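You operate a simulated robot arm through the tools that you are given. There is no shell and no other tool. Be economical: measure what you need, move in short steps, check, and stop when the job is done.

The job below is to be done with a simulated robot arm. You get a single attempt, and the scene is never put back.

Task
Take the tall carton with the blue label and put it on the socket bench shelf. Then stack the fittings carton that says "10 mm" from the socket bench top on top of the fittings carton marked "8 mm". Then take the roll stand and leave it in the yellow bin. Then take the brown parts box from the reel bench shelf and put it on the top of the packing bench. Then put one of the tins from the stock rack counter on the stock rack top shelf. Then close the top drawer. Then close the bottom drawer. Then take the spoon sleeve on the workbench top and put it away on the stock rack top shelf. Then switch the station 2 step toggle 4 off. Then put one of the blue lugs from the middle of the bed top on the stock rack counter. Then take the spring clamp on the middle of the bed top and put it away on the door rack third shelf from the top. Then put the blue roller block on the wrapper service top away on the ledge of the heat desk. Keep to this order. Set down upright: tall carton with the blue label, roll stand, parts box, tin, blue lug, blue roller block. The station 2 step toggle 4 goes to its stop.

It is judged by the outcome, as a careful person would: the job done as asked, and still so three seconds after it is handed in. It fails if anything else is knocked over, pushed out of place, dropped, spilled or broken.

Robot
A 7-joint arm with a fingered hand on a trunk, on a base that drives. Base frame: it is fixed to the floor where the robot stands at the start and does not move with it; the origin is under the middle of the robot, x ahead of it, y to its left, z up; the surface under the hand at the start is at about z = 0.85. Readings come in m, rad, newtons and seconds.
With the tool pointing down near the work surface it reaches from about 0.36 to 0.7 m from the robot's upright axis, wherever it stands. Its first joint turns from -1.204 to 3.002 rad. Places, roughly: blue lug (6x3x4 cm) [-3.1, -2.7, 1]; blue roller block [-2, 1, 1]; bottom drawer [0.2, -2.4, 0.2]; door rack third shelf [-0.3, -6.5, 1]; fittings carton [0.5, -0.25, 1]; ledge of the heat desk (16x23 cm) [-3.04, 0.96, 1.04]; parts box [0.25, 0.75, 0.5]; roll stand (9x9x13 cm) [0.4, 0.2, 0.9]; socket bench shelf [0.6, -0.3, 0.4]; spoon sleeve [0.25, -2.75, 1]; spring clamp (16x5x3 cm) [-3.2, -1.9, 1]; station 2 step toggle 4 [-2.1, -2.5, 0.8]; stock rack counter [0.6, -1.4, 0.9]; stock rack top shelf [0.6, -1.4, 1.3]; tall carton with the blue label [0.5, 0, 1]; tin [0.5, -1.75, 1]; top drawer [0.1, -2.4, 0.7]; top of the packing bench (62x25 cm) [-0.2, 3.46, 0.84]; yellow bin [-0.25, 3.5, 0.5]. Payload 3.2 kg.
The tool frame sits at the grasp point between the pads (the TCP): z along the fingers, y along the line on which they close. The tips reach 0.026 m beyond it. Largest opening 0.088 m; the body of the gripper starts 0.03 m behind the TCP. The gripper is a hand of 5 fingers: y runs from the thumb to the fingers, the wrist lies at [-0.016, -0.108, -0.172] in the tool frame, and closing takes about 1.5 s.
Orientation is that of the tool frame in the base frame, as [roll, pitch, yaw] about the fixed x, y, z axes, in that order (R = Rz(yaw) Ry(pitch) Rx(roll)). With the fingers straight down and the wrist toward the robot, the tool's x, y and z point along [0, 1, 0], [1, 0, 0] and [0, 0, -1] of the base frame.

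Tools
- The arm moves only by the tool move_arm. Its argument "motion" is a list of rows, each a list of 7 numbers: the shift along the tool's x, y, z in units of 200 mm (1.0 is 200 mm), then the turn, a rotation vector about the tool's x, y, z in units of 180 degrees (1.0 is 180 degrees), then the opening, from 0 (shut) to 1 (fully open). In form: [[x, y, z, rx, ry, rz, hand], ...]. A call has 1 to 20 rows; each row is the pose to reach, as a shift and turn from the pose commanded when the call began, along the tool's axes at that moment. A call with a number of a shift or a turn outside -1 to 1 is refused whole. Each row takes 0.2 s and may step no farther than 0.05 m and 0.15 rad from the row before; otherwise, or with a gripper value out of range, the whole call is refused. A pose out of reach is approached as far as the arm can. The call stops where the force on the tool passes 40 N (or 10 N more than at its start, if that is more) or the arm is blocked; 0.2 s more then pass. Each finger travels about 0.072 m/s and halts on what it meets, pressing with about 33 N; the grip force reading is that of the motor and also rises with nothing between the fingers. The clock runs only during rows and for 0.2 s after the last one: add rows that repeat a pose to give the fingers time. The reply holds the time, the measured pose of the TCP, the force on the tool along the base axes, the opening and the grip force, in the units named above and with some noise, with the torque about the TCP (base axes, N m) and any sound that the robot's microphone picked up, and new pictures: "views" is both (left out), scene, wrist or none.
- Cameras (640 x 400 px; columns grow to the right, rows downward): "scene" is now at [0.1173, -0.0037, 1.3589]; the picture's right is [-0.05, -1.00, -0.00], its down [-0.86, 0.05, -0.50] and it looks along [0.50, -0.03, -0.86] (base axes); focal length 224 px, centre (320, 200). "wrist" rides on the gripper at [0.067, -0.097, -0.117] in the tool frame; the picture's right is [-0.71, 0.33, -0.62], its down [-0.65, -0.65, 0.39] and it looks along [-0.28, 0.68, 0.68] (tool axes); focal length 234 px, centre (320, 200). There is no depth. A picture from a camera that has moved, and an enlarged one, comes with that camera's place and axes in the base frame and with its lens.
- slide_trunk(by): slides the trunk up (or, below 0, down) by that many m; the arm and the scene camera ride with it, the base frame stays. It gives what a move gives, with no picture.
- drive_base(legs): drives the robot by 1 to 6 legs, each [ahead, left, turn to the left] in m, m and rad, along the robot's own axes; the way and the turn of a leg run together, so that a leg with both is an arc; at most 1.5 m and 3.142 rad a leg. The arm and the cameras ride along, it lands a little off, and it stops where it bumps. It gives what a move gives, and a new picture of the scene camera.
- grasp_type(shape): the hand has 5 fingers and takes this shape, open, in about a second: jaw (thumb against the fingers, like two jaws); tri (thumb and two fingers); tip (a fingertip pinch); poke (one finger out to press); point (the index stretched); flat (the hand flat); cup (the hand cupped); fist (a fist). The gripper value then closes the fingers along that shape, each until it touches; the sizes above hold for jaw. It gives what a move gives, with no picture.
- head_to(pan, tilt): turns the head with the scene camera to pan (to the left, within 1.501 rad either way) and tilt (down, from -0.506 to 1.204), counted from straight ahead of the robot. It gives what a move gives, and a new picture of the scene camera.
- zoom(camera, box): a new picture of the part [left, top, right, bottom] of that camera's present view, enlarged. It takes no simulated time.
- job_done(): hands the job in; it is judged then, once.

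Go step by step. Nothing tells you exact positions but the pictures and the camera data: compare them with the known pose of the tool, close in by small moves and look again before you grip or let go. The budget is 535 turns and 360 pictures, counting those below and the enlarged ones. Unless the task says otherwise, let go and move clear before handing in, and close with one line.

The tools are called after "Emit:" as name(argument=value, ...) on one line, values as JSON. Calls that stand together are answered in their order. move_arm: Moves the arm, as the interface text tells. Its arguments: {"type":"object","properties":{"motion":{"type":"array","items":{"type":"array","items":{"type":"number"}}},"views":{"type":"string","enum":["both","scene","wrist","none"]}},"required":["motion"]} The other tools are called the same way: slide_trunk (by) slides the trunk up or down; grasp_type (shape) gives the hand a shape; drive_base (legs) drives the base; head_to (pan, tilt) turns the head that bears the scene camera; zoom (camera, box) takes an enlarged picture of a part of a camera's view; job_done () hands the job in.

At the start:

```text
clock: 0.0
tcp_pos: [0.3905, -0.2309, 1.1163]
orientation: [3.141, 0.0, 1.571]
ft_force: [0.0, -0.2, -0.6]
wrist_torque: [0.0, -0.02, 0.0]
width: 0.0876
gripper_force: 0.1
shape: jaw
trunk travel left (down, up): [-0.7, 0.14]
robot x, y, heading: [-0.0009, 0.0007, -0.001]
head pan, tilt: [-0.054, 1.044]
```

scene: 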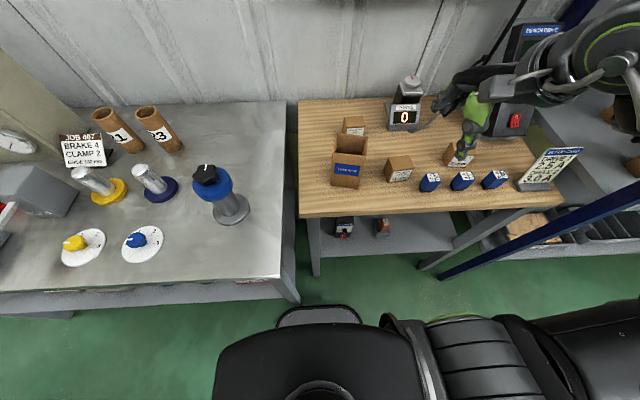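
wrist: 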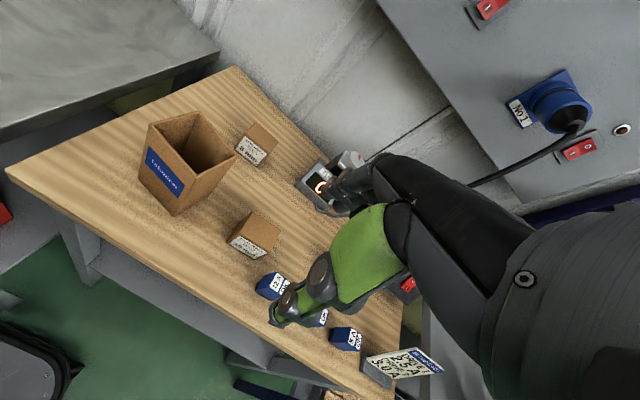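

I see the socket bench (wood) with the open tall carton with blue label, small cartons and blue sockets. I zoom in for details first.

Emit:
zoom(camera="scene", box=[290, 70, 610, 270])

Emit:
zoom(camera="wrist", box=[120, 90, 440, 290])

```text
2.00 times, centred on (450, 170) of scene
camera zoom: at [0.1173, -0.0037, 1.3589], right [-0.05, -1.0, 0.0], down [-0.86, 0.05, -0.5], along [0.5, -0.03, -0.86], focal length 449 px, centre (60, 260)
```

zoom: 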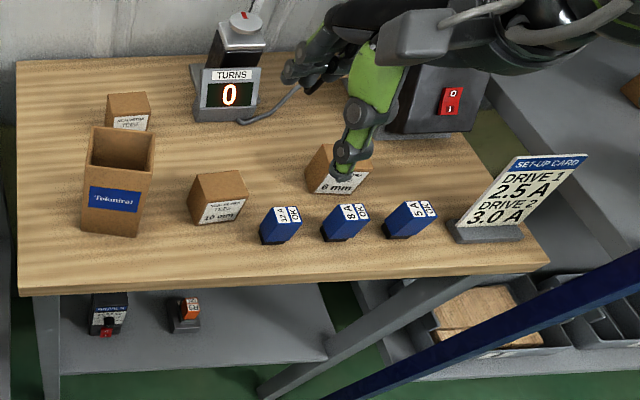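

```text
2.00 times, centred on (280, 190) of wrist
camera zoom: at [0.2935, -0.1627, 1.2327], right [0.33, -0.71, 0.62], down [-0.65, -0.65, -0.39], along [0.68, -0.28, -0.68], focal length 468 px, centre (400, 220)
```

zoom: 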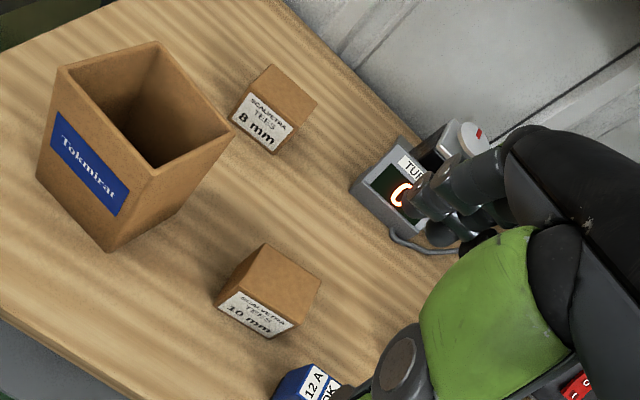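

Emit:
move_arm(motion=[[-0.07, 0.17, 0.09, 0, 0, 0.03, 1], [-0.15, 0.3425, 0.18, 0, 0, 0.0573, 1]], views="none")

Emit:
move_arm(motion=[[0, 0, 0, 0, 0.046, 0, 1], [0, 0, 0, 0, 0.092, 0, 1], [0, 0, 0, 0, 0.138, 0, 1], [0.05, 0, 0.05, 0, 0.184, 0, 1], [0.15, -0.02, 0.12, 0, 0.23, 0, 1], [0.27, -0.05, 0.22, 0, 0.277, 0, 1]])

```text
clock: 0.6
tcp_pos: [0.4602, -0.2611, 1.0807]
orientation: [-3.14, -0.001, 1.39]
ft_force: [0.2, -0.1, -0.6]
wrist_torque: [0.0, 0.03, -0.04]
width: 0.0878
gripper_force: 0.0
shape: jaw
trunk travel left (down, up): [-0.7, 0.14]
robot x, y, heading: [-0.002, -0.0015, 0.007]
head pan, tilt: [-0.054, 1.044]
```

```text
clock: 2.0
tcp_pos: [0.459, -0.206, 1.037]
orientation: [3.141, -0.873, 1.393]
ft_force: [-0.9, -0.1, -0.8]
wrist_torque: [0.02, 0.01, 0.02]
width: 0.0877
gripper_force: 0.1
shape: jaw
trunk travel left (down, up): [-0.7, 0.14]
robot x, y, heading: [-0.0014, -0.0007, 0.001]
head pan, tilt: [-0.054, 1.044]
camera scene: at [0.1173, -0.0038, 1.359], right [-0.05, -1.0, 0.0], down [-0.86, 0.05, -0.5], along [0.5, -0.03, -0.86], focal length 224 px, centre (320, 200)
camera wrist: at [0.3554, -0.2332, 1.1631], right [0.16, -0.98, -0.14], down [-0.66, 0.0, -0.75], along [0.73, 0.21, -0.65], focal length 234 px, centre (320, 200)
```

scene: 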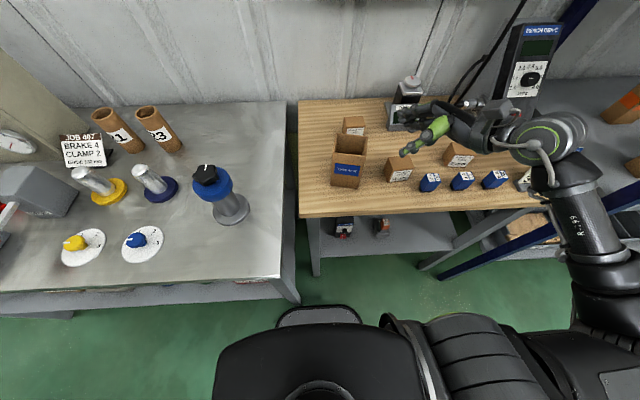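
wrist: 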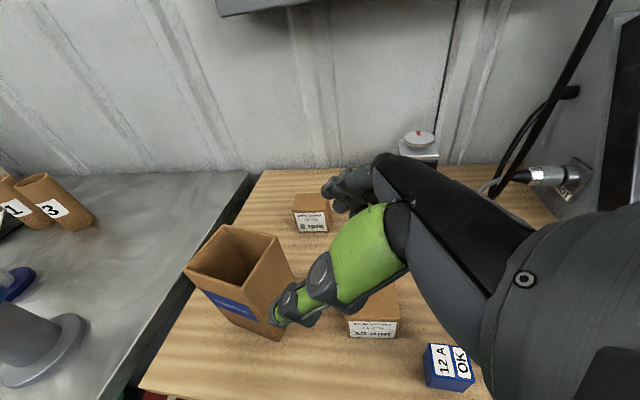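

The hand is tilted toward the carton; approach along the fingers.

Emit:
move_arm(motion=[[0, 0, 0.2, 0, 0, 0, 1], [0, 0, 0.4, 0, 0, 0, 1], [0, 0, 0.6, 0, 0, 0, 1], [0, 0, 0.75, 0, 0, 0, 1]])

```text
clock: 3.0
tcp_pos: [0.4807, -0.0903, 0.9374]
orientation: [3.141, -0.871, 1.392]
ft_force: [0.4, -0.3, 0.8]
wrist_torque: [-0.03, 0.01, -0.01]
width: 0.0879
gripper_force: 0.1
shape: jaw
trunk travel left (down, up): [-0.7, 0.14]
robot x, y, heading: [0.0002, 0.0006, 0.003]
head pan, tilt: [-0.054, 1.044]
camera scene: at [0.118, -0.0029, 1.3588], right [-0.05, -1.0, 0.0], down [-0.86, 0.05, -0.5], along [0.5, -0.03, -0.86], focal length 224 px, centre (320, 200)
camera wrist: at [0.3769, -0.1183, 1.0638], right [0.16, -0.98, -0.14], down [-0.67, 0.0, -0.75], along [0.73, 0.21, -0.65], focal length 234 px, centre (320, 200)
```

scene: 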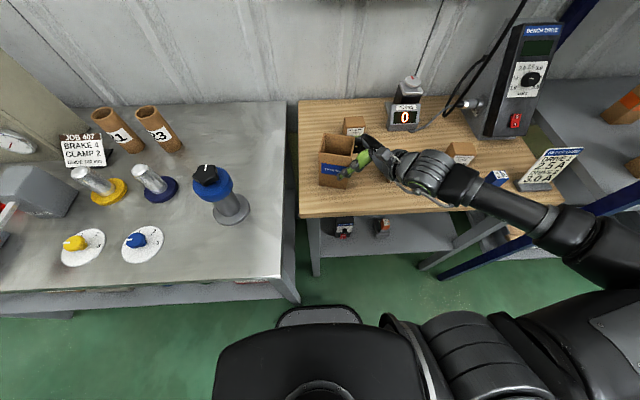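
wrist: 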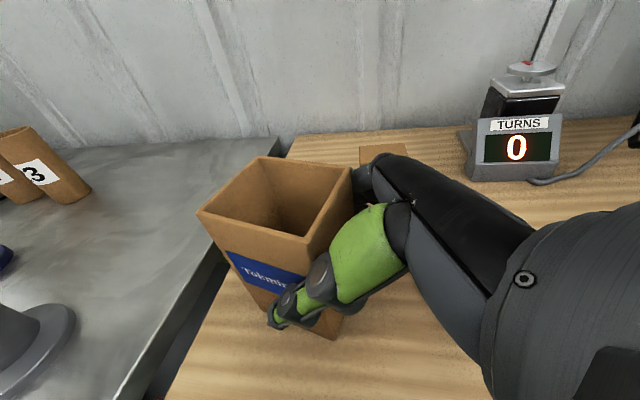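

The carton was nudged a bit but stands between thumb and fingers. Close.

Emit:
move_arm(motion=[[0, 0, 0, 0, 0, 0, 0.5], [0, 0, 0, 0, 0, 0, 0], [0, 0, 0, 0, 0, 0, 0], [0, 0, 0, 0, 0, 0, 0], [0, 0, 0, 0, 0, 0, 0], [0, 0, 0, 0, 0, 0, 0], [0, 0, 0, 0, 0, 0, 0]])

Emit:
zoom(camera="scene", box=[290, 110, 450, 210])

```text
clock: 4.6
tcp_pos: [0.4794, -0.0904, 0.9375]
orientation: [-3.141, -0.872, 1.39]
ft_force: [-0.1, -0.2, -1.0]
wrist_torque: [0.0, -0.01, 0.0]
width: 0.064
gripper_force: 32.5
shape: jaw
trunk travel left (down, up): [-0.7, 0.14]
robot x, y, heading: [-0.0019, 0.0025, 0.001]
head pan, tilt: [-0.054, 1.044]
camera scene: at [0.1174, -0.0037, 1.3589], right [-0.05, -1.0, 0.0], down [-0.86, 0.05, -0.5], along [0.5, -0.03, -0.86], focal length 224 px, centre (320, 200)
camera wrist: at [0.3767, -0.1192, 1.0643], right [0.16, -0.98, -0.14], down [-0.66, 0.0, -0.75], along [0.73, 0.21, -0.65], focal length 234 px, centre (320, 200)
```

scene: 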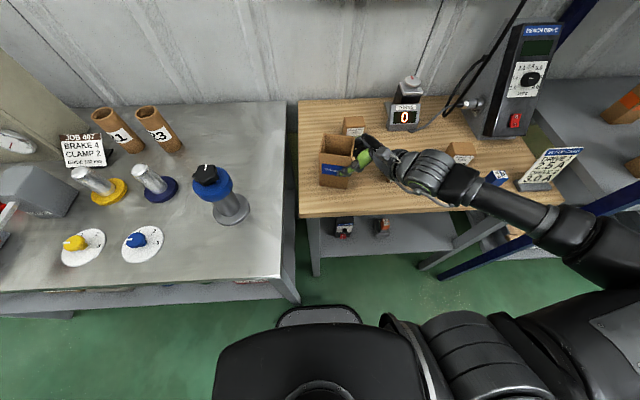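
wrist: 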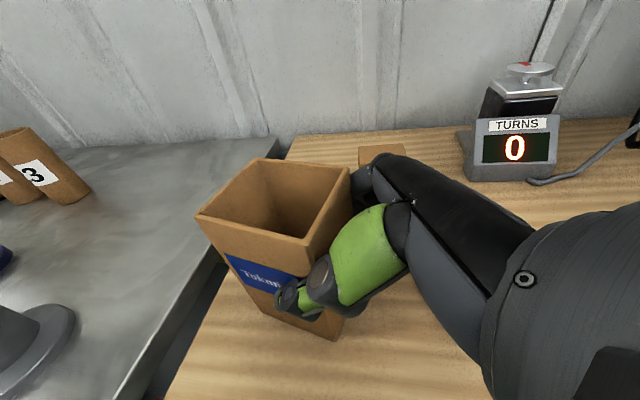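

```text
4.00 times, centred on (370, 160) of scene
camera zoom: at [0.1174, -0.0037, 1.3589], right [-0.05, -1.0, 0.0], down [-0.86, 0.05, -0.5], along [0.5, -0.03, -0.86], focal length 898 px, centre (120, 360)
```

zoom: 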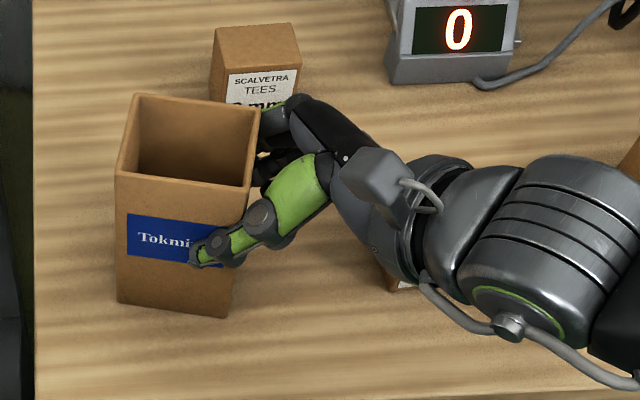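

Emit:
move_arm(motion=[[0.144, 0, -0.12, 0, 0, 0, 0], [0.287, 0, -0.241, 0, 0, 0, 0], [0.431, 0, -0.362, 0, 0, 0, 0], [0.575, 0, -0.482, 0, 0, 0, 0]], views="scene")

```text
clock: 5.6
tcp_pos: [0.4804, -0.09, 1.0894]
orientation: [-3.141, -0.868, 1.392]
ft_force: [-0.1, 0.0, -0.6]
wrist_torque: [-0.02, -0.03, 0.01]
width: 0.0641
gripper_force: 32.8
shape: jaw
trunk travel left (down, up): [-0.7, 0.14]
robot x, y, heading: [-0.0009, -0.0028, -0.002]
head pan, tilt: [-0.054, 1.044]
camera scene: at [0.1172, -0.0031, 1.3589], right [-0.05, -1.0, 0.0], down [-0.86, 0.05, -0.5], along [0.5, -0.03, -0.86], focal length 224 px, centre (320, 200)
```

scene: 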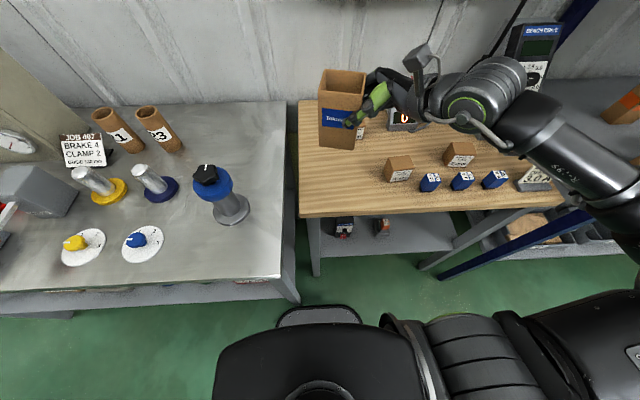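

Emit:
drive_base(legs=[[-0.45, 0, 0]])

Emit:
slide_trunk(by=-0.4)

Emit:
head_to(pan=-0.3, tilt=0.5)

```text
clock: 8.3
tcp_pos: [0.0319, -0.0907, 1.0881]
orientation: [-3.14, -0.871, 1.391]
ft_force: [-0.3, 0.1, 0.2]
wrist_torque: [-0.02, -0.03, 0.0]
width: 0.0639
gripper_force: 33.4
shape: jaw
trunk travel left (down, up): [-0.7, 0.14]
robot x, y, heading: [-0.4461, 0.0005, 0.008]
head pan, tilt: [-0.054, 1.044]
camera scene: at [-0.3308, -0.0038, 1.3589], right [-0.05, -1.0, 0.0], down [-0.86, 0.05, -0.5], along [0.5, -0.03, -0.86], focal length 224 px, centre (320, 200)
```

scene: 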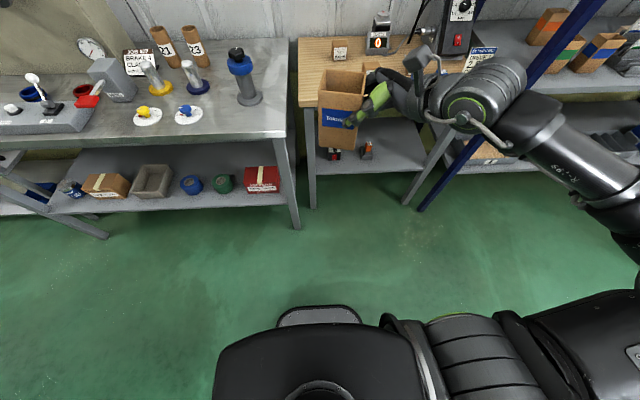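

```text
clock: 12.1
tcp_pos: [0.0341, -0.0915, 0.6886]
orientation: [-3.142, -0.871, 1.392]
ft_force: [-0.5, 0.4, -0.4]
wrist_torque: [-0.02, 0.0, 0.0]
width: 0.0639
gripper_force: 33.2
shape: jaw
trunk travel left (down, up): [-0.3, 0.54]
robot x, y, heading: [-0.4482, 0.0026, 0.001]
head pan, tilt: [-0.054, 1.044]
```

```text
clock: 13.1
tcp_pos: [0.032, -0.0908, 0.688]
orientation: [-3.141, -0.87, 1.391]
ft_force: [-0.1, 0.0, 0.1]
wrist_torque: [0.0, -0.03, 0.01]
width: 0.0643
gripper_force: 32.5
shape: jaw
trunk travel left (down, up): [-0.3, 0.54]
robot x, y, heading: [-0.4465, -0.0001, -0.002]
head pan, tilt: [-0.3, 0.499]
camera scene: at [-0.3103, -0.027, 1.0029], right [-0.29, -0.96, 0.0], down [-0.46, 0.14, -0.88], along [0.84, -0.26, -0.48], focal length 224 px, centre (320, 200)
```

scene: 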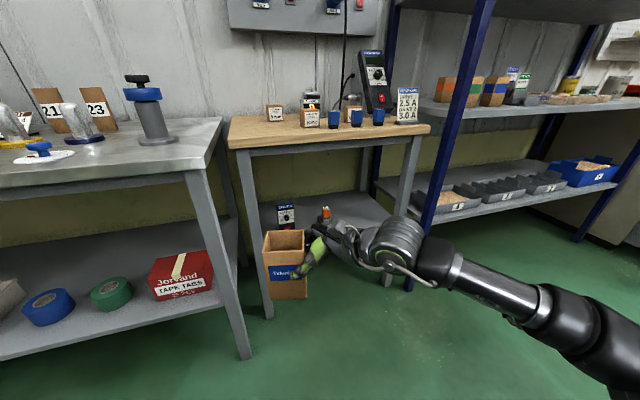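

Emit:
zoom(camera="scene", box=[220, 100, 460, 250])

```text
2.67 times, centred on (340, 175) of scene
camera zoom: at [-0.3103, -0.027, 1.0029], right [-0.29, -0.96, 0.0], down [-0.46, 0.14, -0.88], along [0.84, -0.26, -0.48], focal length 598 px, centre (267, 267)
```

zoom: 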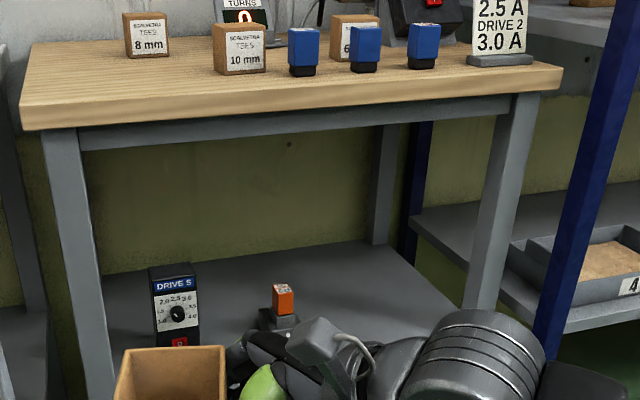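

Shelf (z≈0.40) has a drive box at left and an orange connector at mid; its right half is free. I turn the carton about the vertical so the hand comes in straight, then view.

Emit:
move_arm(motion=[[-0.03, -0.08, 0.02, -0.03, 0, 0.025, 0], [-0.06, -0.16, 0.05, -0.06, 0, 0.05, 0], [-0.09, -0.24, 0.08, -0.09, 0, 0.075, 0], [-0.12, -0.28, 0.1, -0.12, 0, 0.1, 0], [-0.15, -0.28, 0.13, -0.1487, 0, 0.1249, 0]], views="none")

Emit:
drive_base(legs=[[0, -0.22, 0]])

```text
clock: 14.3
tcp_pos: [0.004, -0.0743, 0.6586]
orientation: [3.141, -0.87, 0.781]
ft_force: [0.0, 0.0, -1.0]
wrist_torque: [-0.02, 0.0, 0.0]
width: 0.0638
gripper_force: 33.2
shape: jaw
out of reach, approached as far as the arm can: row 3, 4, 5
trunk travel left (down, up): [-0.3, 0.54]
robot x, y, heading: [-0.4485, -0.0022, 0.002]
head pan, tilt: [-0.3, 0.499]
```

```text
clock: 16.0
tcp_pos: [0.0047, -0.2952, 0.6588]
orientation: [3.139, -0.868, 0.784]
ft_force: [-0.6, 0.3, -1.9]
wrist_torque: [-0.02, 0.02, -0.02]
width: 0.0638
gripper_force: 32.8
shape: jaw
trunk travel left (down, up): [-0.3, 0.54]
robot x, y, heading: [-0.4469, -0.2221, -0.001]
head pan, tilt: [-0.3, 0.499]
camera scene: at [-0.3099, -0.2497, 1.003], right [-0.29, -0.96, 0.0], down [-0.46, 0.14, -0.88], along [0.84, -0.26, -0.48], focal length 224 px, centre (320, 200)
```

scene: 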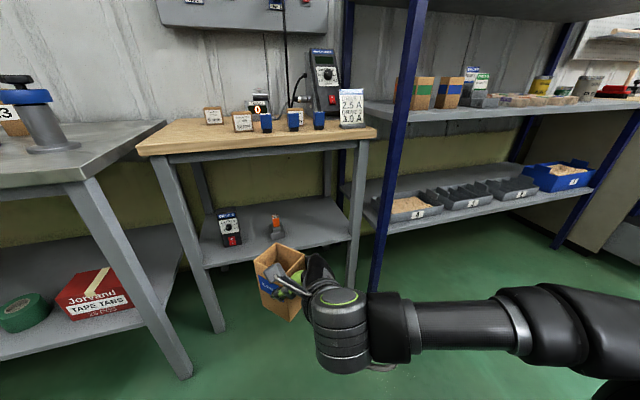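

Emit:
move_arm(motion=[[0.08, 0.127, 0.097, 0, 0, 0, 0], [0.164, 0.254, 0.195, 0, 0, 0, 0], [0.246, 0.381, 0.292, 0, 0, 0, 0], [0.328, 0.509, 0.39, 0, 0, 0, 0], [0.41, 0.636, 0.487, 0, 0, 0, 0]], views="scene")

```text
clock: 17.2
tcp_pos: [0.1874, -0.2966, 0.6583]
orientation: [-3.142, -0.869, 0.783]
ft_force: [-0.5, 0.7, -0.4]
wrist_torque: [-0.01, 0.0, 0.0]
width: 0.0639
gripper_force: 32.9
shape: jaw
trunk travel left (down, up): [-0.3, 0.54]
robot x, y, heading: [-0.4439, -0.2206, -0.004]
head pan, tilt: [-0.3, 0.499]
camera scene: at [-0.3097, -0.2496, 1.0029], right [-0.29, -0.96, 0.0], down [-0.46, 0.14, -0.88], along [0.84, -0.26, -0.48], focal length 224 px, centre (320, 200)
```

scene: 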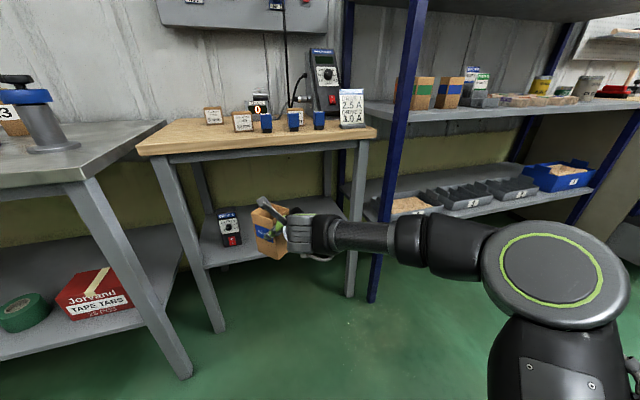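

Emit:
drive_base(legs=[[0, 0, -0.5], [-0.058, 0.105, 0]])

Emit:
slide_trunk(by=-0.13)

Emit:
head_to(pan=0.2, tilt=0.5)

```text
clock: 19.9
tcp_pos: [0.0709, -0.4765, 0.6588]
orientation: [3.14, -0.87, 0.278]
ft_force: [-0.2, -0.1, -0.8]
wrist_torque: [0.0, 0.0, 0.0]
width: 0.0636
gripper_force: 33.0
shape: jaw
trunk travel left (down, up): [-0.3, 0.54]
robot x, y, heading: [-0.4509, -0.1085, -0.501]
head pan, tilt: [-0.3, 0.499]
camera scene: at [-0.3414, -0.1938, 1.003], right [-0.72, -0.69, 0.0], down [-0.33, 0.34, -0.88], along [0.61, -0.63, -0.48], focal length 224 px, centre (320, 200)
```

scene: 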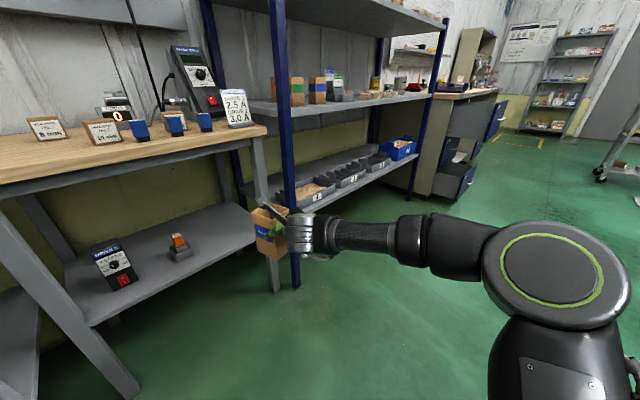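

```text
clock: 21.4
tcp_pos: [0.0697, -0.4758, 0.5279]
orientation: [3.141, -0.869, 0.278]
ft_force: [-0.1, 0.7, -1.0]
wrist_torque: [-0.02, 0.01, 0.01]
width: 0.0637
gripper_force: 33.1
shape: jaw
trunk travel left (down, up): [-0.17, 0.67]
robot x, y, heading: [-0.452, -0.1067, -0.501]
head pan, tilt: [-0.3, 0.499]
```

```text
clock: 22.4
tcp_pos: [0.0702, -0.477, 0.5278]
orientation: [-3.141, -0.869, 0.278]
ft_force: [0.5, -0.2, -1.1]
wrist_torque: [-0.03, -0.03, 0.01]
width: 0.064
gripper_force: 33.4
shape: jaw
trunk travel left (down, up): [-0.17, 0.67]
robot x, y, heading: [-0.4498, -0.1005, -0.504]
head pan, tilt: [0.201, 0.499]
camera scene: at [-0.3177, -0.1558, 0.873], right [-0.3, -0.95, 0.0], down [-0.46, 0.14, -0.88], along [0.84, -0.26, -0.48], focal length 224 px, centre (320, 200)
```

scene: 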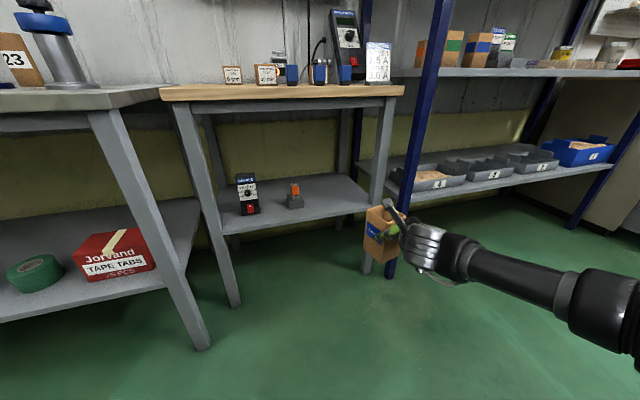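

Carton height and lane look right; drive straight in (+x) to below the bench top.

Emit:
drive_base(legs=[[0.219, 0.121, 0]])

```text
clock: 24.2
tcp_pos: [0.326, -0.4728, 0.5276]
orientation: [3.139, -0.869, 0.282]
ft_force: [-0.4, 0.5, -0.2]
wrist_torque: [0.01, 0.0, 0.0]
width: 0.0636
gripper_force: 33.1
shape: jaw
trunk travel left (down, up): [-0.17, 0.67]
robot x, y, heading: [-0.1915, -0.1032, -0.503]
head pan, tilt: [0.201, 0.499]
camera scene: at [-0.0625, -0.1544, 0.873], right [-0.29, -0.96, 0.0], down [-0.46, 0.14, -0.88], along [0.84, -0.26, -0.48], focal length 224 px, centre (320, 200)
```

scene: 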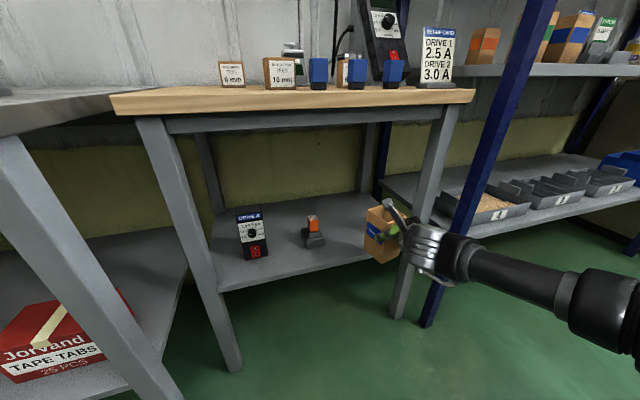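

Emit:
drive_base(legs=[[-0.0135, 0.0245, 0], [0.1, 0.055, 0]])

Emit:
zoom(camera="scene", box=[220, 150, 540, 350])

```text
clock: 25.8
tcp_pos: [0.4371, -0.4455, 0.5286]
orientation: [3.139, -0.869, 0.283]
ft_force: [-0.2, -0.6, -1.0]
wrist_torque: [0.02, 0.0, -0.01]
width: 0.0638
gripper_force: 33.2
shape: jaw
trunk travel left (down, up): [-0.17, 0.67]
robot x, y, heading: [-0.0839, -0.0746, -0.498]
head pan, tilt: [0.201, 0.499]
camera scene: at [0.0481, -0.1262, 0.873], right [-0.3, -0.96, 0.0], down [-0.46, 0.14, -0.88], along [0.84, -0.26, -0.48], focal length 224 px, centre (320, 200)
```

scene: 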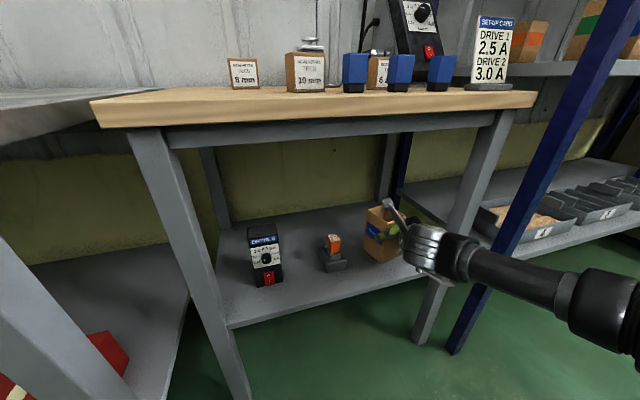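

```text
2.00 times, centred on (380, 250) of scene
camera zoom: at [0.0481, -0.1262, 0.873], right [-0.3, -0.96, 0.0], down [-0.46, 0.14, -0.88], along [0.84, -0.26, -0.48], focal length 449 px, centre (200, 100)
```

zoom: 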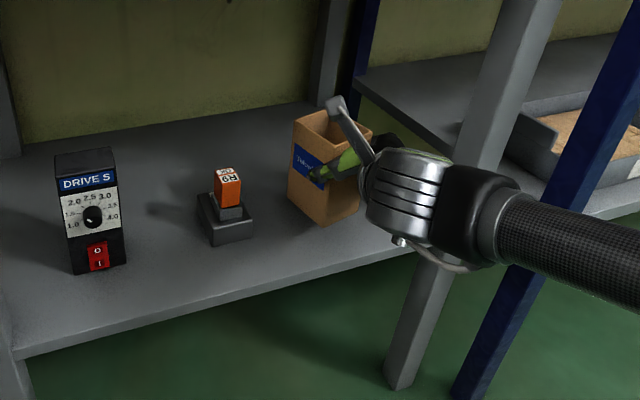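

Emit:
drive_base(legs=[[0.062, 0.034, 0]])

Emit:
slide_trunk(by=-0.03)

Emit:
zoom(camera="scene", box=[260, 150, 580, 350])

```text
clock: 26.9
tcp_pos: [0.5069, -0.4455, 0.5272]
orientation: [-3.14, -0.868, 0.277]
ft_force: [1.1, 0.0, -0.4]
wrist_torque: [-0.01, 0.01, -0.02]
width: 0.0637
gripper_force: 32.9
shape: jaw
trunk travel left (down, up): [-0.17, 0.67]
robot x, y, heading: [-0.0143, -0.0789, -0.502]
head pan, tilt: [0.201, 0.499]
camera scene: at [0.1193, -0.1265, 0.873], right [-0.3, -0.96, 0.0], down [-0.46, 0.14, -0.88], along [0.84, -0.26, -0.48], focal length 224 px, centre (320, 200)
```

scene: 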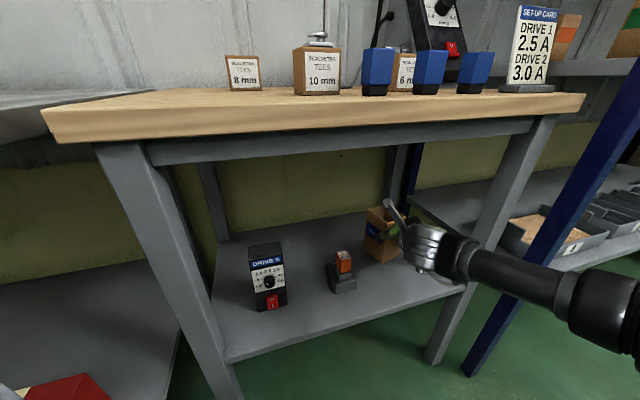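

```text
clock: 27.6
tcp_pos: [0.5077, -0.4454, 0.4978]
orientation: [-3.141, -0.87, 0.279]
ft_force: [-0.2, 0.2, -0.9]
wrist_torque: [0.02, 0.02, -0.03]
width: 0.0638
gripper_force: 32.8
shape: jaw
trunk travel left (down, up): [-0.14, 0.7]
robot x, y, heading: [-0.0132, -0.0766, -0.502]
head pan, tilt: [0.201, 0.499]
```

```text
2.00 times, centred on (420, 250) of scene
camera zoom: at [0.1193, -0.1264, 0.8429], right [-0.3, -0.96, 0.0], down [-0.46, 0.14, -0.88], along [0.84, -0.26, -0.48], focal length 449 px, centre (120, 100)
```

zoom: 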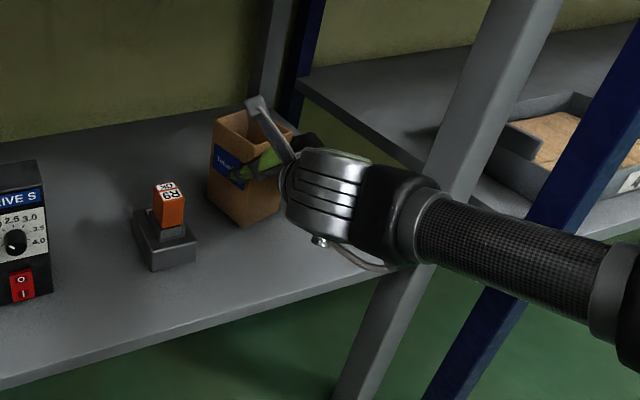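

Emit:
move_arm(motion=[[-0.015, 0, 0.013, 0, 0, 0, 0], [-0.03, 0, 0.026, 0, 0, 0, 0], [-0.038, 0, 0.032, 0, 0, 0, 0]], views="none")

```text
clock: 28.4
tcp_pos: [0.5064, -0.4459, 0.4886]
orientation: [3.141, -0.871, 0.281]
ft_force: [-0.7, -0.3, 2.3]
wrist_torque: [0.08, 0.0, 0.02]
width: 0.0635
gripper_force: 33.0
shape: jaw
trunk travel left (down, up): [-0.14, 0.7]
robot x, y, heading: [-0.0103, -0.0757, -0.502]
head pan, tilt: [0.201, 0.499]
```

Emit:
move_arm(motion=[[-0.0075, 0, 0.0065, 0, 0, 0, 0], [-0.0075, 0, 0.0065, 0, 0, 0, 0]], views="none")

```text
clock: 29.0
tcp_pos: [0.5072, -0.4466, 0.4871]
orientation: [3.139, -0.872, 0.281]
ft_force: [-2.8, -1.4, 3.5]
wrist_torque: [0.18, -0.08, 0.03]
width: 0.0638
gripper_force: 33.0
shape: jaw
trunk travel left (down, up): [-0.14, 0.7]
robot x, y, heading: [-0.0119, -0.0766, -0.5]
head pan, tilt: [0.201, 0.499]
```

Contact with the shelf. Release.

Emit:
move_arm(motion=[[0, 0, 0, 0, 0, 0, 0.75], [0, 0, 0, 0, 0, 0, 0.9], [0, 0, 0, 0, 0, 0, 1], [0, 0, 0, 0, 0, 0, 1], [0, 0, 0, 0, 0, 0, 1]], views="scene")

Emit:
zoom(camera="scene", box=[260, 150, 580, 350])

```text
clock: 30.2
tcp_pos: [0.5091, -0.4442, 0.4858]
orientation: [3.141, -0.87, 0.28]
ft_force: [0.3, 0.6, -0.1]
wrist_torque: [0.02, 0.01, -0.02]
width: 0.0879
gripper_force: 0.1
shape: jaw
trunk travel left (down, up): [-0.14, 0.7]
robot x, y, heading: [-0.0126, -0.078, -0.498]
head pan, tilt: [0.201, 0.499]
camera scene: at [0.1193, -0.1264, 0.843], right [-0.3, -0.96, 0.0], down [-0.46, 0.14, -0.88], along [0.84, -0.26, -0.48], focal length 224 px, centre (320, 200)
```

scene: 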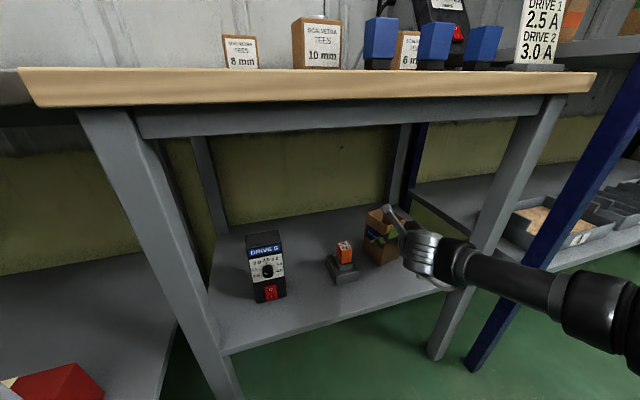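

```text
2.00 times, centred on (420, 250) of scene
camera zoom: at [0.1193, -0.1264, 0.843], right [-0.3, -0.96, 0.0], down [-0.46, 0.14, -0.88], along [0.84, -0.26, -0.48], focal length 449 px, centre (120, 100)
```

zoom: 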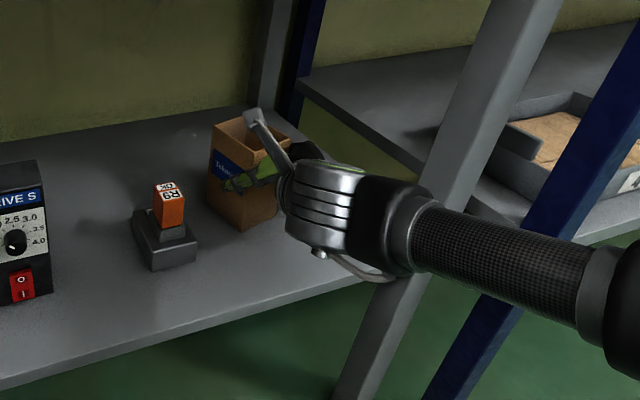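

Emit:
move_arm(motion=[[0, 0, -0.15, 0, 0, 0, 1], [0, 0, -0.3, 0, 0, 0, 1], [0, 0, -0.45, 0, 0, 0, 1], [0, 0, -0.6, 0, 0, 0, 1]], views="none")

Emit:
drive_base(legs=[[-0.35, -0.193, 0]])

Emit:
zoom(camera="scene", box=[200, 100, 440, 250])

```text
clock: 31.2
tcp_pos: [0.421, -0.4711, 0.5623]
orientation: [-3.14, -0.869, 0.278]
ft_force: [0.1, -0.5, 0.3]
wrist_torque: [0.01, 0.03, 0.03]
width: 0.0876
gripper_force: 0.0
shape: jaw
trunk travel left (down, up): [-0.14, 0.7]
robot x, y, heading: [-0.0104, -0.0734, -0.504]
head pan, tilt: [0.201, 0.499]
```

```text
clock: 33.7
tcp_pos: [0.0263, -0.4736, 0.5643]
orientation: [-3.139, -0.87, 0.271]
ft_force: [-0.9, 0.8, -0.2]
wrist_torque: [0.02, -0.01, 0.01]
width: 0.088
gripper_force: 0.0
shape: jaw
trunk travel left (down, up): [-0.14, 0.7]
robot x, y, heading: [-0.4053, -0.0778, -0.508]
head pan, tilt: [0.201, 0.499]
camera scene: at [-0.2737, -0.1257, 0.843], right [-0.3, -0.95, 0.0], down [-0.46, 0.14, -0.88], along [0.84, -0.26, -0.48], focal length 224 px, centre (320, 200)
```

scene: 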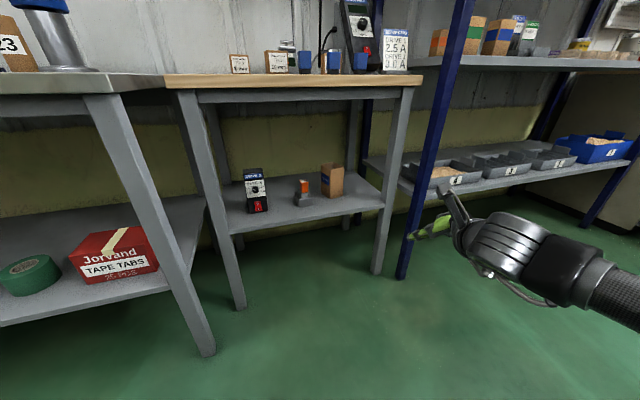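

```text
2.67 times, centred on (320, 175) of scene
camera zoom: at [-0.2737, -0.1257, 0.843], right [-0.3, -0.95, 0.0], down [-0.46, 0.14, -0.88], along [0.84, -0.26, -0.48], focal length 598 px, centre (320, 267)
```

zoom: 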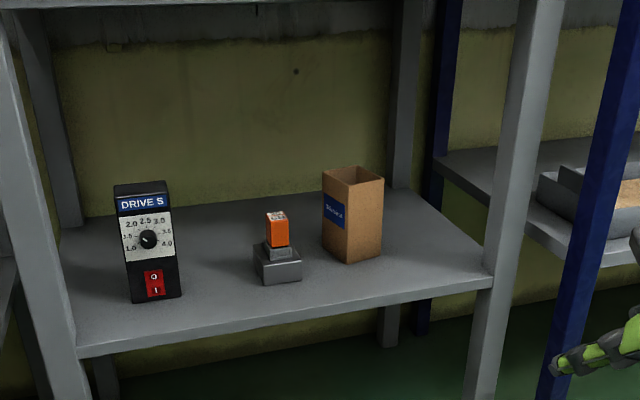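

Emit:
slide_trunk(by=0.56)

Emit:
drive_base(legs=[[0, 0, 0.508]])

Emit:
move_arm(motion=[[0, 0, 0, 0, -0.046, 0, 1], [0, 0, 0, 0, -0.092, 0, 1], [0, 0, 0, 0, -0.138, 0, 1], [0, 0, 0, 0, -0.184, 0, 1], [0, 0, 0, 0, -0.23, 0, 1], [0, 0, 0, 0, -0.277, 0, 1]], views="none")

```text
refused: 0.56 is not a number from -0.4 to 0.4
```

```text
clock: 35.5
tcp_pos: [0.1667, -0.2106, 0.5636]
orientation: [-3.14, -0.87, 0.786]
ft_force: [0.6, -0.4, -0.9]
wrist_torque: [0.03, 0.03, -0.01]
width: 0.0878
gripper_force: 0.0
shape: jaw
trunk travel left (down, up): [-0.14, 0.7]
robot x, y, heading: [-0.4047, -0.0722, 0.006]
head pan, tilt: [0.201, 0.499]
camera scene: at [-0.2651, -0.055, 0.843], right [0.21, -0.98, 0.0], down [-0.47, -0.1, -0.88], along [0.86, 0.18, -0.48], focal length 224 px, centre (320, 200)
```

scene: 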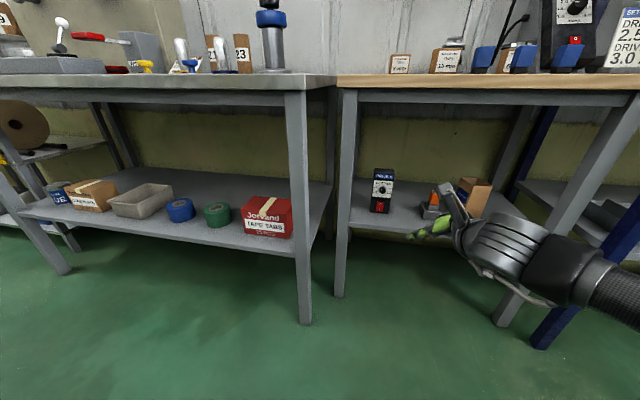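

```text
clock: 36.9
tcp_pos: [0.1665, -0.2099, 0.5639]
orientation: [-3.141, 0.003, 0.787]
ft_force: [-1.2, -0.8, 0.5]
wrist_torque: [-0.01, 0.02, 0.0]
width: 0.0881
gripper_force: 0.2
shape: jaw
trunk travel left (down, up): [-0.14, 0.7]
robot x, y, heading: [-0.4075, -0.0741, 0.008]
head pan, tilt: [0.201, 0.499]
```

Emit:
slide_trunk(by=0.36)

Emit:
slide_trunk(by=0.2)

Emit:
move_arm(motion=[[0, 0, 0, 0, 0, -0.042, 1], [0, 0, 0, 0, 0, -0.084, 1], [0, 0, 0, 0, 0, -0.126, 1], [0, 0, 0, 0, 0, -0.168, 1], [0, 0, 0, 0, 0, -0.21, 1], [0, 0, 0, 0, 0, -0.249, 1]], views="none")

Emit:
head_to(pan=-0.15, tilt=0.9)

Emit:
drive_base(legs=[[0.36, 0.07, -0.006]])

```text
clock: 40.4
tcp_pos: [0.1671, -0.2104, 0.9239]
orientation: [3.14, 0.002, 0.786]
ft_force: [-0.1, -0.3, -0.2]
wrist_torque: [0.02, 0.03, -0.02]
width: 0.0879
gripper_force: 0.1
shape: jaw
trunk travel left (down, up): [-0.5, 0.34]
robot x, y, heading: [-0.4088, -0.0753, 0.006]
head pan, tilt: [0.201, 0.499]
```

```text
clock: 42.6
tcp_pos: [0.168, -0.2103, 1.1225]
orientation: [3.139, 0.002, 0.788]
ft_force: [-0.2, 0.0, 0.9]
wrist_torque: [-0.03, -0.04, 0.01]
width: 0.0877
gripper_force: 0.0
shape: jaw
trunk travel left (down, up): [-0.7, 0.14]
robot x, y, heading: [-0.4043, -0.0751, 0.005]
head pan, tilt: [0.201, 0.499]
```

```text
clock: 44.0
tcp_pos: [0.1674, -0.2115, 1.1224]
orientation: [3.141, 0.0, 1.573]
ft_force: [0.3, -0.7, 0.1]
wrist_torque: [0.0, 0.01, -0.01]
width: 0.0881
gripper_force: 0.0
shape: jaw
trunk travel left (down, up): [-0.7, 0.14]
robot x, y, heading: [-0.4023, -0.075, 0.007]
head pan, tilt: [0.201, 0.499]
```

```text
clock: 44.9
tcp_pos: [0.1665, -0.2104, 1.1222]
orientation: [3.139, 0.002, 1.569]
ft_force: [0.3, 0.8, -0.6]
wrist_torque: [0.01, -0.01, 0.01]
width: 0.0879
gripper_force: 0.1
shape: jaw
trunk travel left (down, up): [-0.7, 0.14]
robot x, y, heading: [-0.404, -0.0742, 0.009]
head pan, tilt: [-0.15, 0.901]
camera scene: at [-0.2793, -0.0846, 1.3692], right [-0.14, -0.99, 0.0], down [-0.78, 0.11, -0.62], along [0.62, -0.09, -0.78], focal length 224 px, centre (320, 200)
```

scene: 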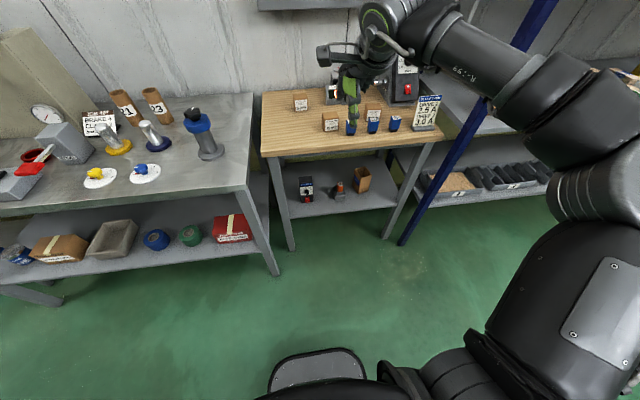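

```text
clock: 47.2
tcp_pos: [0.5217, -0.1372, 1.1232]
orientation: [-3.141, -0.001, 1.57]
ft_force: [0.5, 0.1, 0.1]
wrist_torque: [-0.04, 0.04, 0.0]
width: 0.088
gripper_force: 0.1
shape: jaw
trunk travel left (down, up): [-0.7, 0.14]
robot x, y, heading: [-0.0466, 0.0012, 0.006]
head pan, tilt: [-0.15, 0.901]
camera scene: at [0.076, -0.011, 1.3691], right [-0.14, -0.99, 0.0], down [-0.78, 0.11, -0.62], along [0.61, -0.09, -0.78], focal length 224 px, centre (320, 200)
```

scene: 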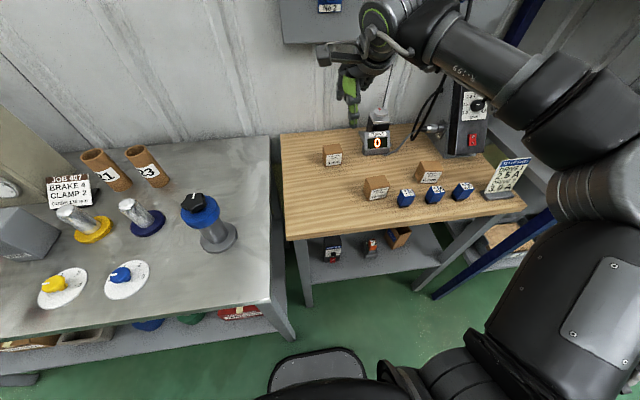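

Emit:
zoom(camera="scene", box=[300, 120, 460, 220])

```text
4.00 times, centred on (380, 170) of scene
camera zoom: at [0.076, -0.011, 1.3691], right [-0.14, -0.99, 0.0], down [-0.78, 0.11, -0.62], along [0.61, -0.09, -0.78], focal length 898 px, centre (80, 320)
```

zoom: 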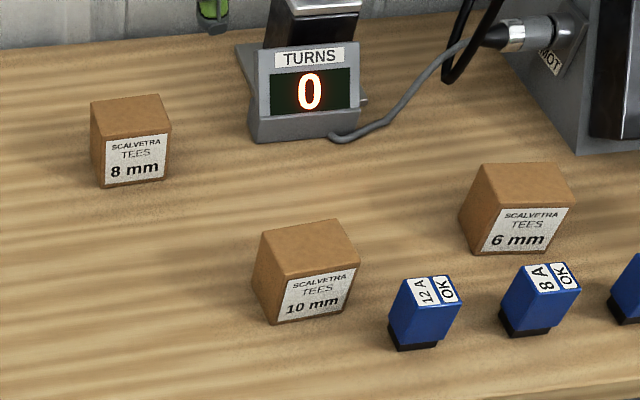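

10 mm carton ≈(0.486,−0.237), 8 mm ≈(0.645,−0.135), tops at 0.90. Move over the 10 mm one.

Emit:
move_arm(motion=[[-0.125, -0.045, 0.154, 0, 0, -0.008, 1], [-0.25, -0.09, 0.308, 0, 0, -0.016, 1], [-0.375, -0.135, 0.462, 0, 0, -0.024, 1], [-0.499, -0.1785, 0.616, 0, 0, -0.032, 1]])

Emit:
zoom(camera="wrist", box=[160, 150, 480, 350])

```text
clock: 48.2
tcp_pos: [0.4884, -0.2372, 1.0002]
orientation: [-3.141, 0.0, 1.671]
ft_force: [-0.8, -0.4, -0.3]
wrist_torque: [0.0, -0.02, -0.04]
width: 0.0881
gripper_force: 0.0
shape: jaw
trunk travel left (down, up): [-0.7, 0.14]
robot x, y, heading: [-0.0487, -0.0035, 0.008]
head pan, tilt: [-0.15, 0.901]
camera scene: at [0.0757, -0.0125, 1.3691], right [-0.14, -0.99, 0.0], down [-0.78, 0.11, -0.62], along [0.61, -0.09, -0.78], focal length 224 px, centre (320, 200)
camera wrist: at [0.3847, -0.1799, 1.1186], right [0.4, -0.67, 0.62], down [-0.58, -0.71, -0.39], along [0.7, -0.21, -0.68], focal length 234 px, centre (320, 200)
```

scene: 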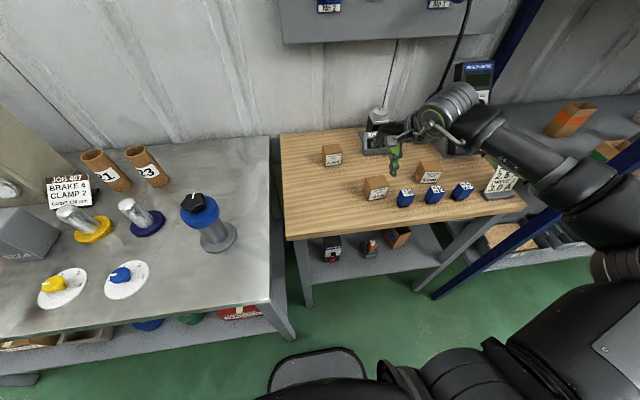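
wrist: 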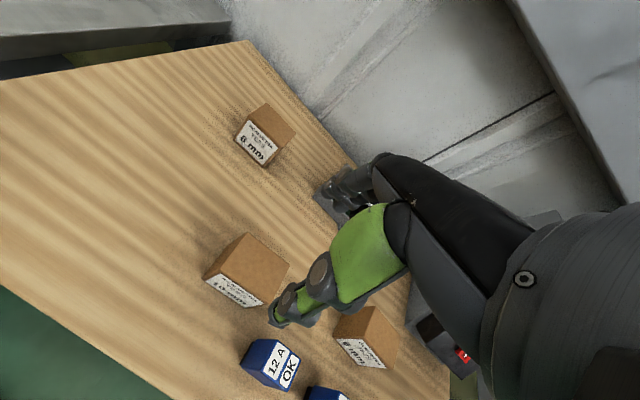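

```text
2.00 times, centred on (320, 250) of wrist
camera zoom: at [0.3847, -0.1799, 1.1186], right [0.4, -0.67, 0.62], down [-0.58, -0.71, -0.39], along [0.7, -0.21, -0.68], focal length 468 px, centre (320, 100)
```

zoom: 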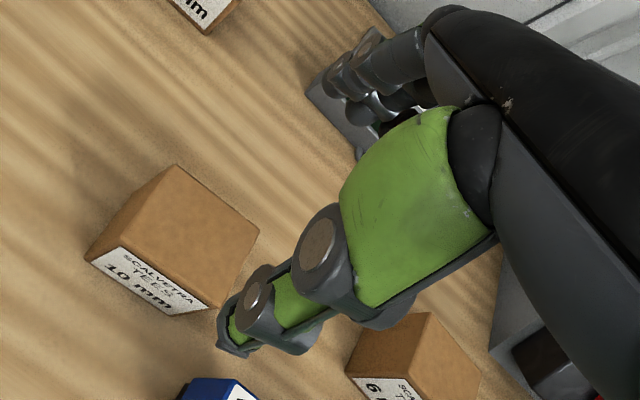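

Emit:
move_arm(motion=[[0.01, -0.025, 0.15, 0, 0, 0, 1], [0.01, -0.025, 0.3, 0, 0, 0, 1], [0.01, -0.025, 0.45, 0, 0, 0, 1], [0.01, -0.025, 0.575, 0, 0, 0, 1]])

Emit:
zoom(camera="scene", box=[300, 120, 460, 220])

```text
clock: 49.2
tcp_pos: [0.4821, -0.2352, 0.8857]
orientation: [3.141, 0.001, 1.673]
ft_force: [0.1, 0.0, -1.0]
wrist_torque: [-0.01, 0.04, -0.01]
width: 0.088
gripper_force: 0.1
shape: jaw
trunk travel left (down, up): [-0.7, 0.14]
robot x, y, heading: [-0.0482, -0.0039, 0.006]
head pan, tilt: [-0.15, 0.901]
camera scene: at [0.0761, -0.0111, 1.3691], right [-0.14, -0.99, 0.0], down [-0.78, 0.11, -0.62], along [0.61, -0.09, -0.78], focal length 224 px, centre (320, 200)
camera wrist: at [0.3794, -0.1779, 1.0027], right [0.4, -0.67, 0.62], down [-0.58, -0.71, -0.39], along [0.7, -0.21, -0.68], focal length 234 px, centre (320, 200)
```

scene: 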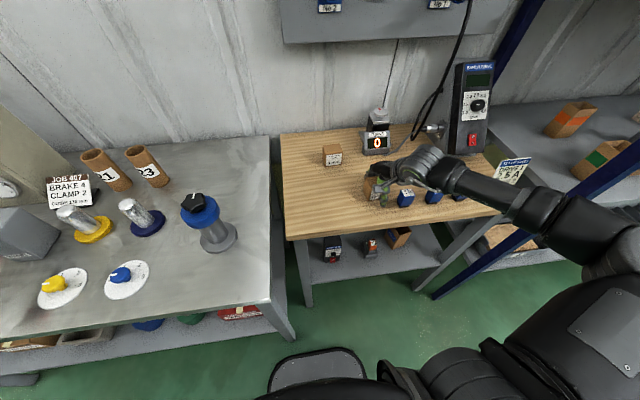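
wrist: 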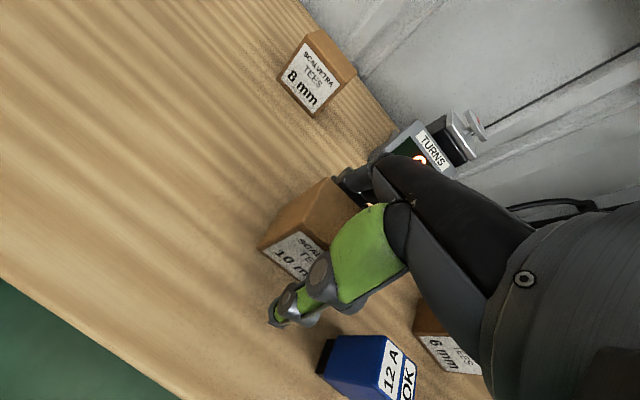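

```text
4.00 times, centred on (380, 170) of scene
camera zoom: at [0.0761, -0.0111, 1.3691], right [-0.14, -0.99, 0.0], down [-0.78, 0.11, -0.62], along [0.61, -0.09, -0.78], focal length 898 px, centre (80, 320)
```

zoom: 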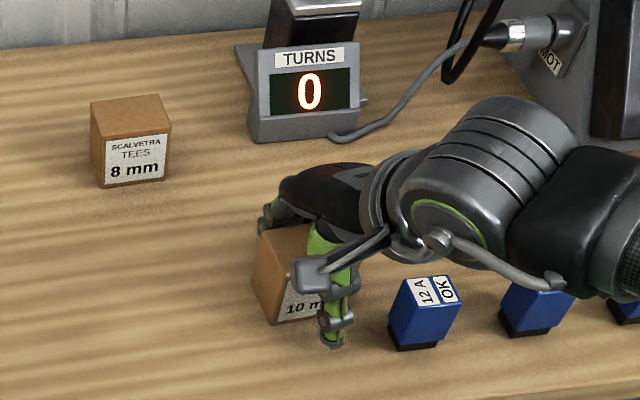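

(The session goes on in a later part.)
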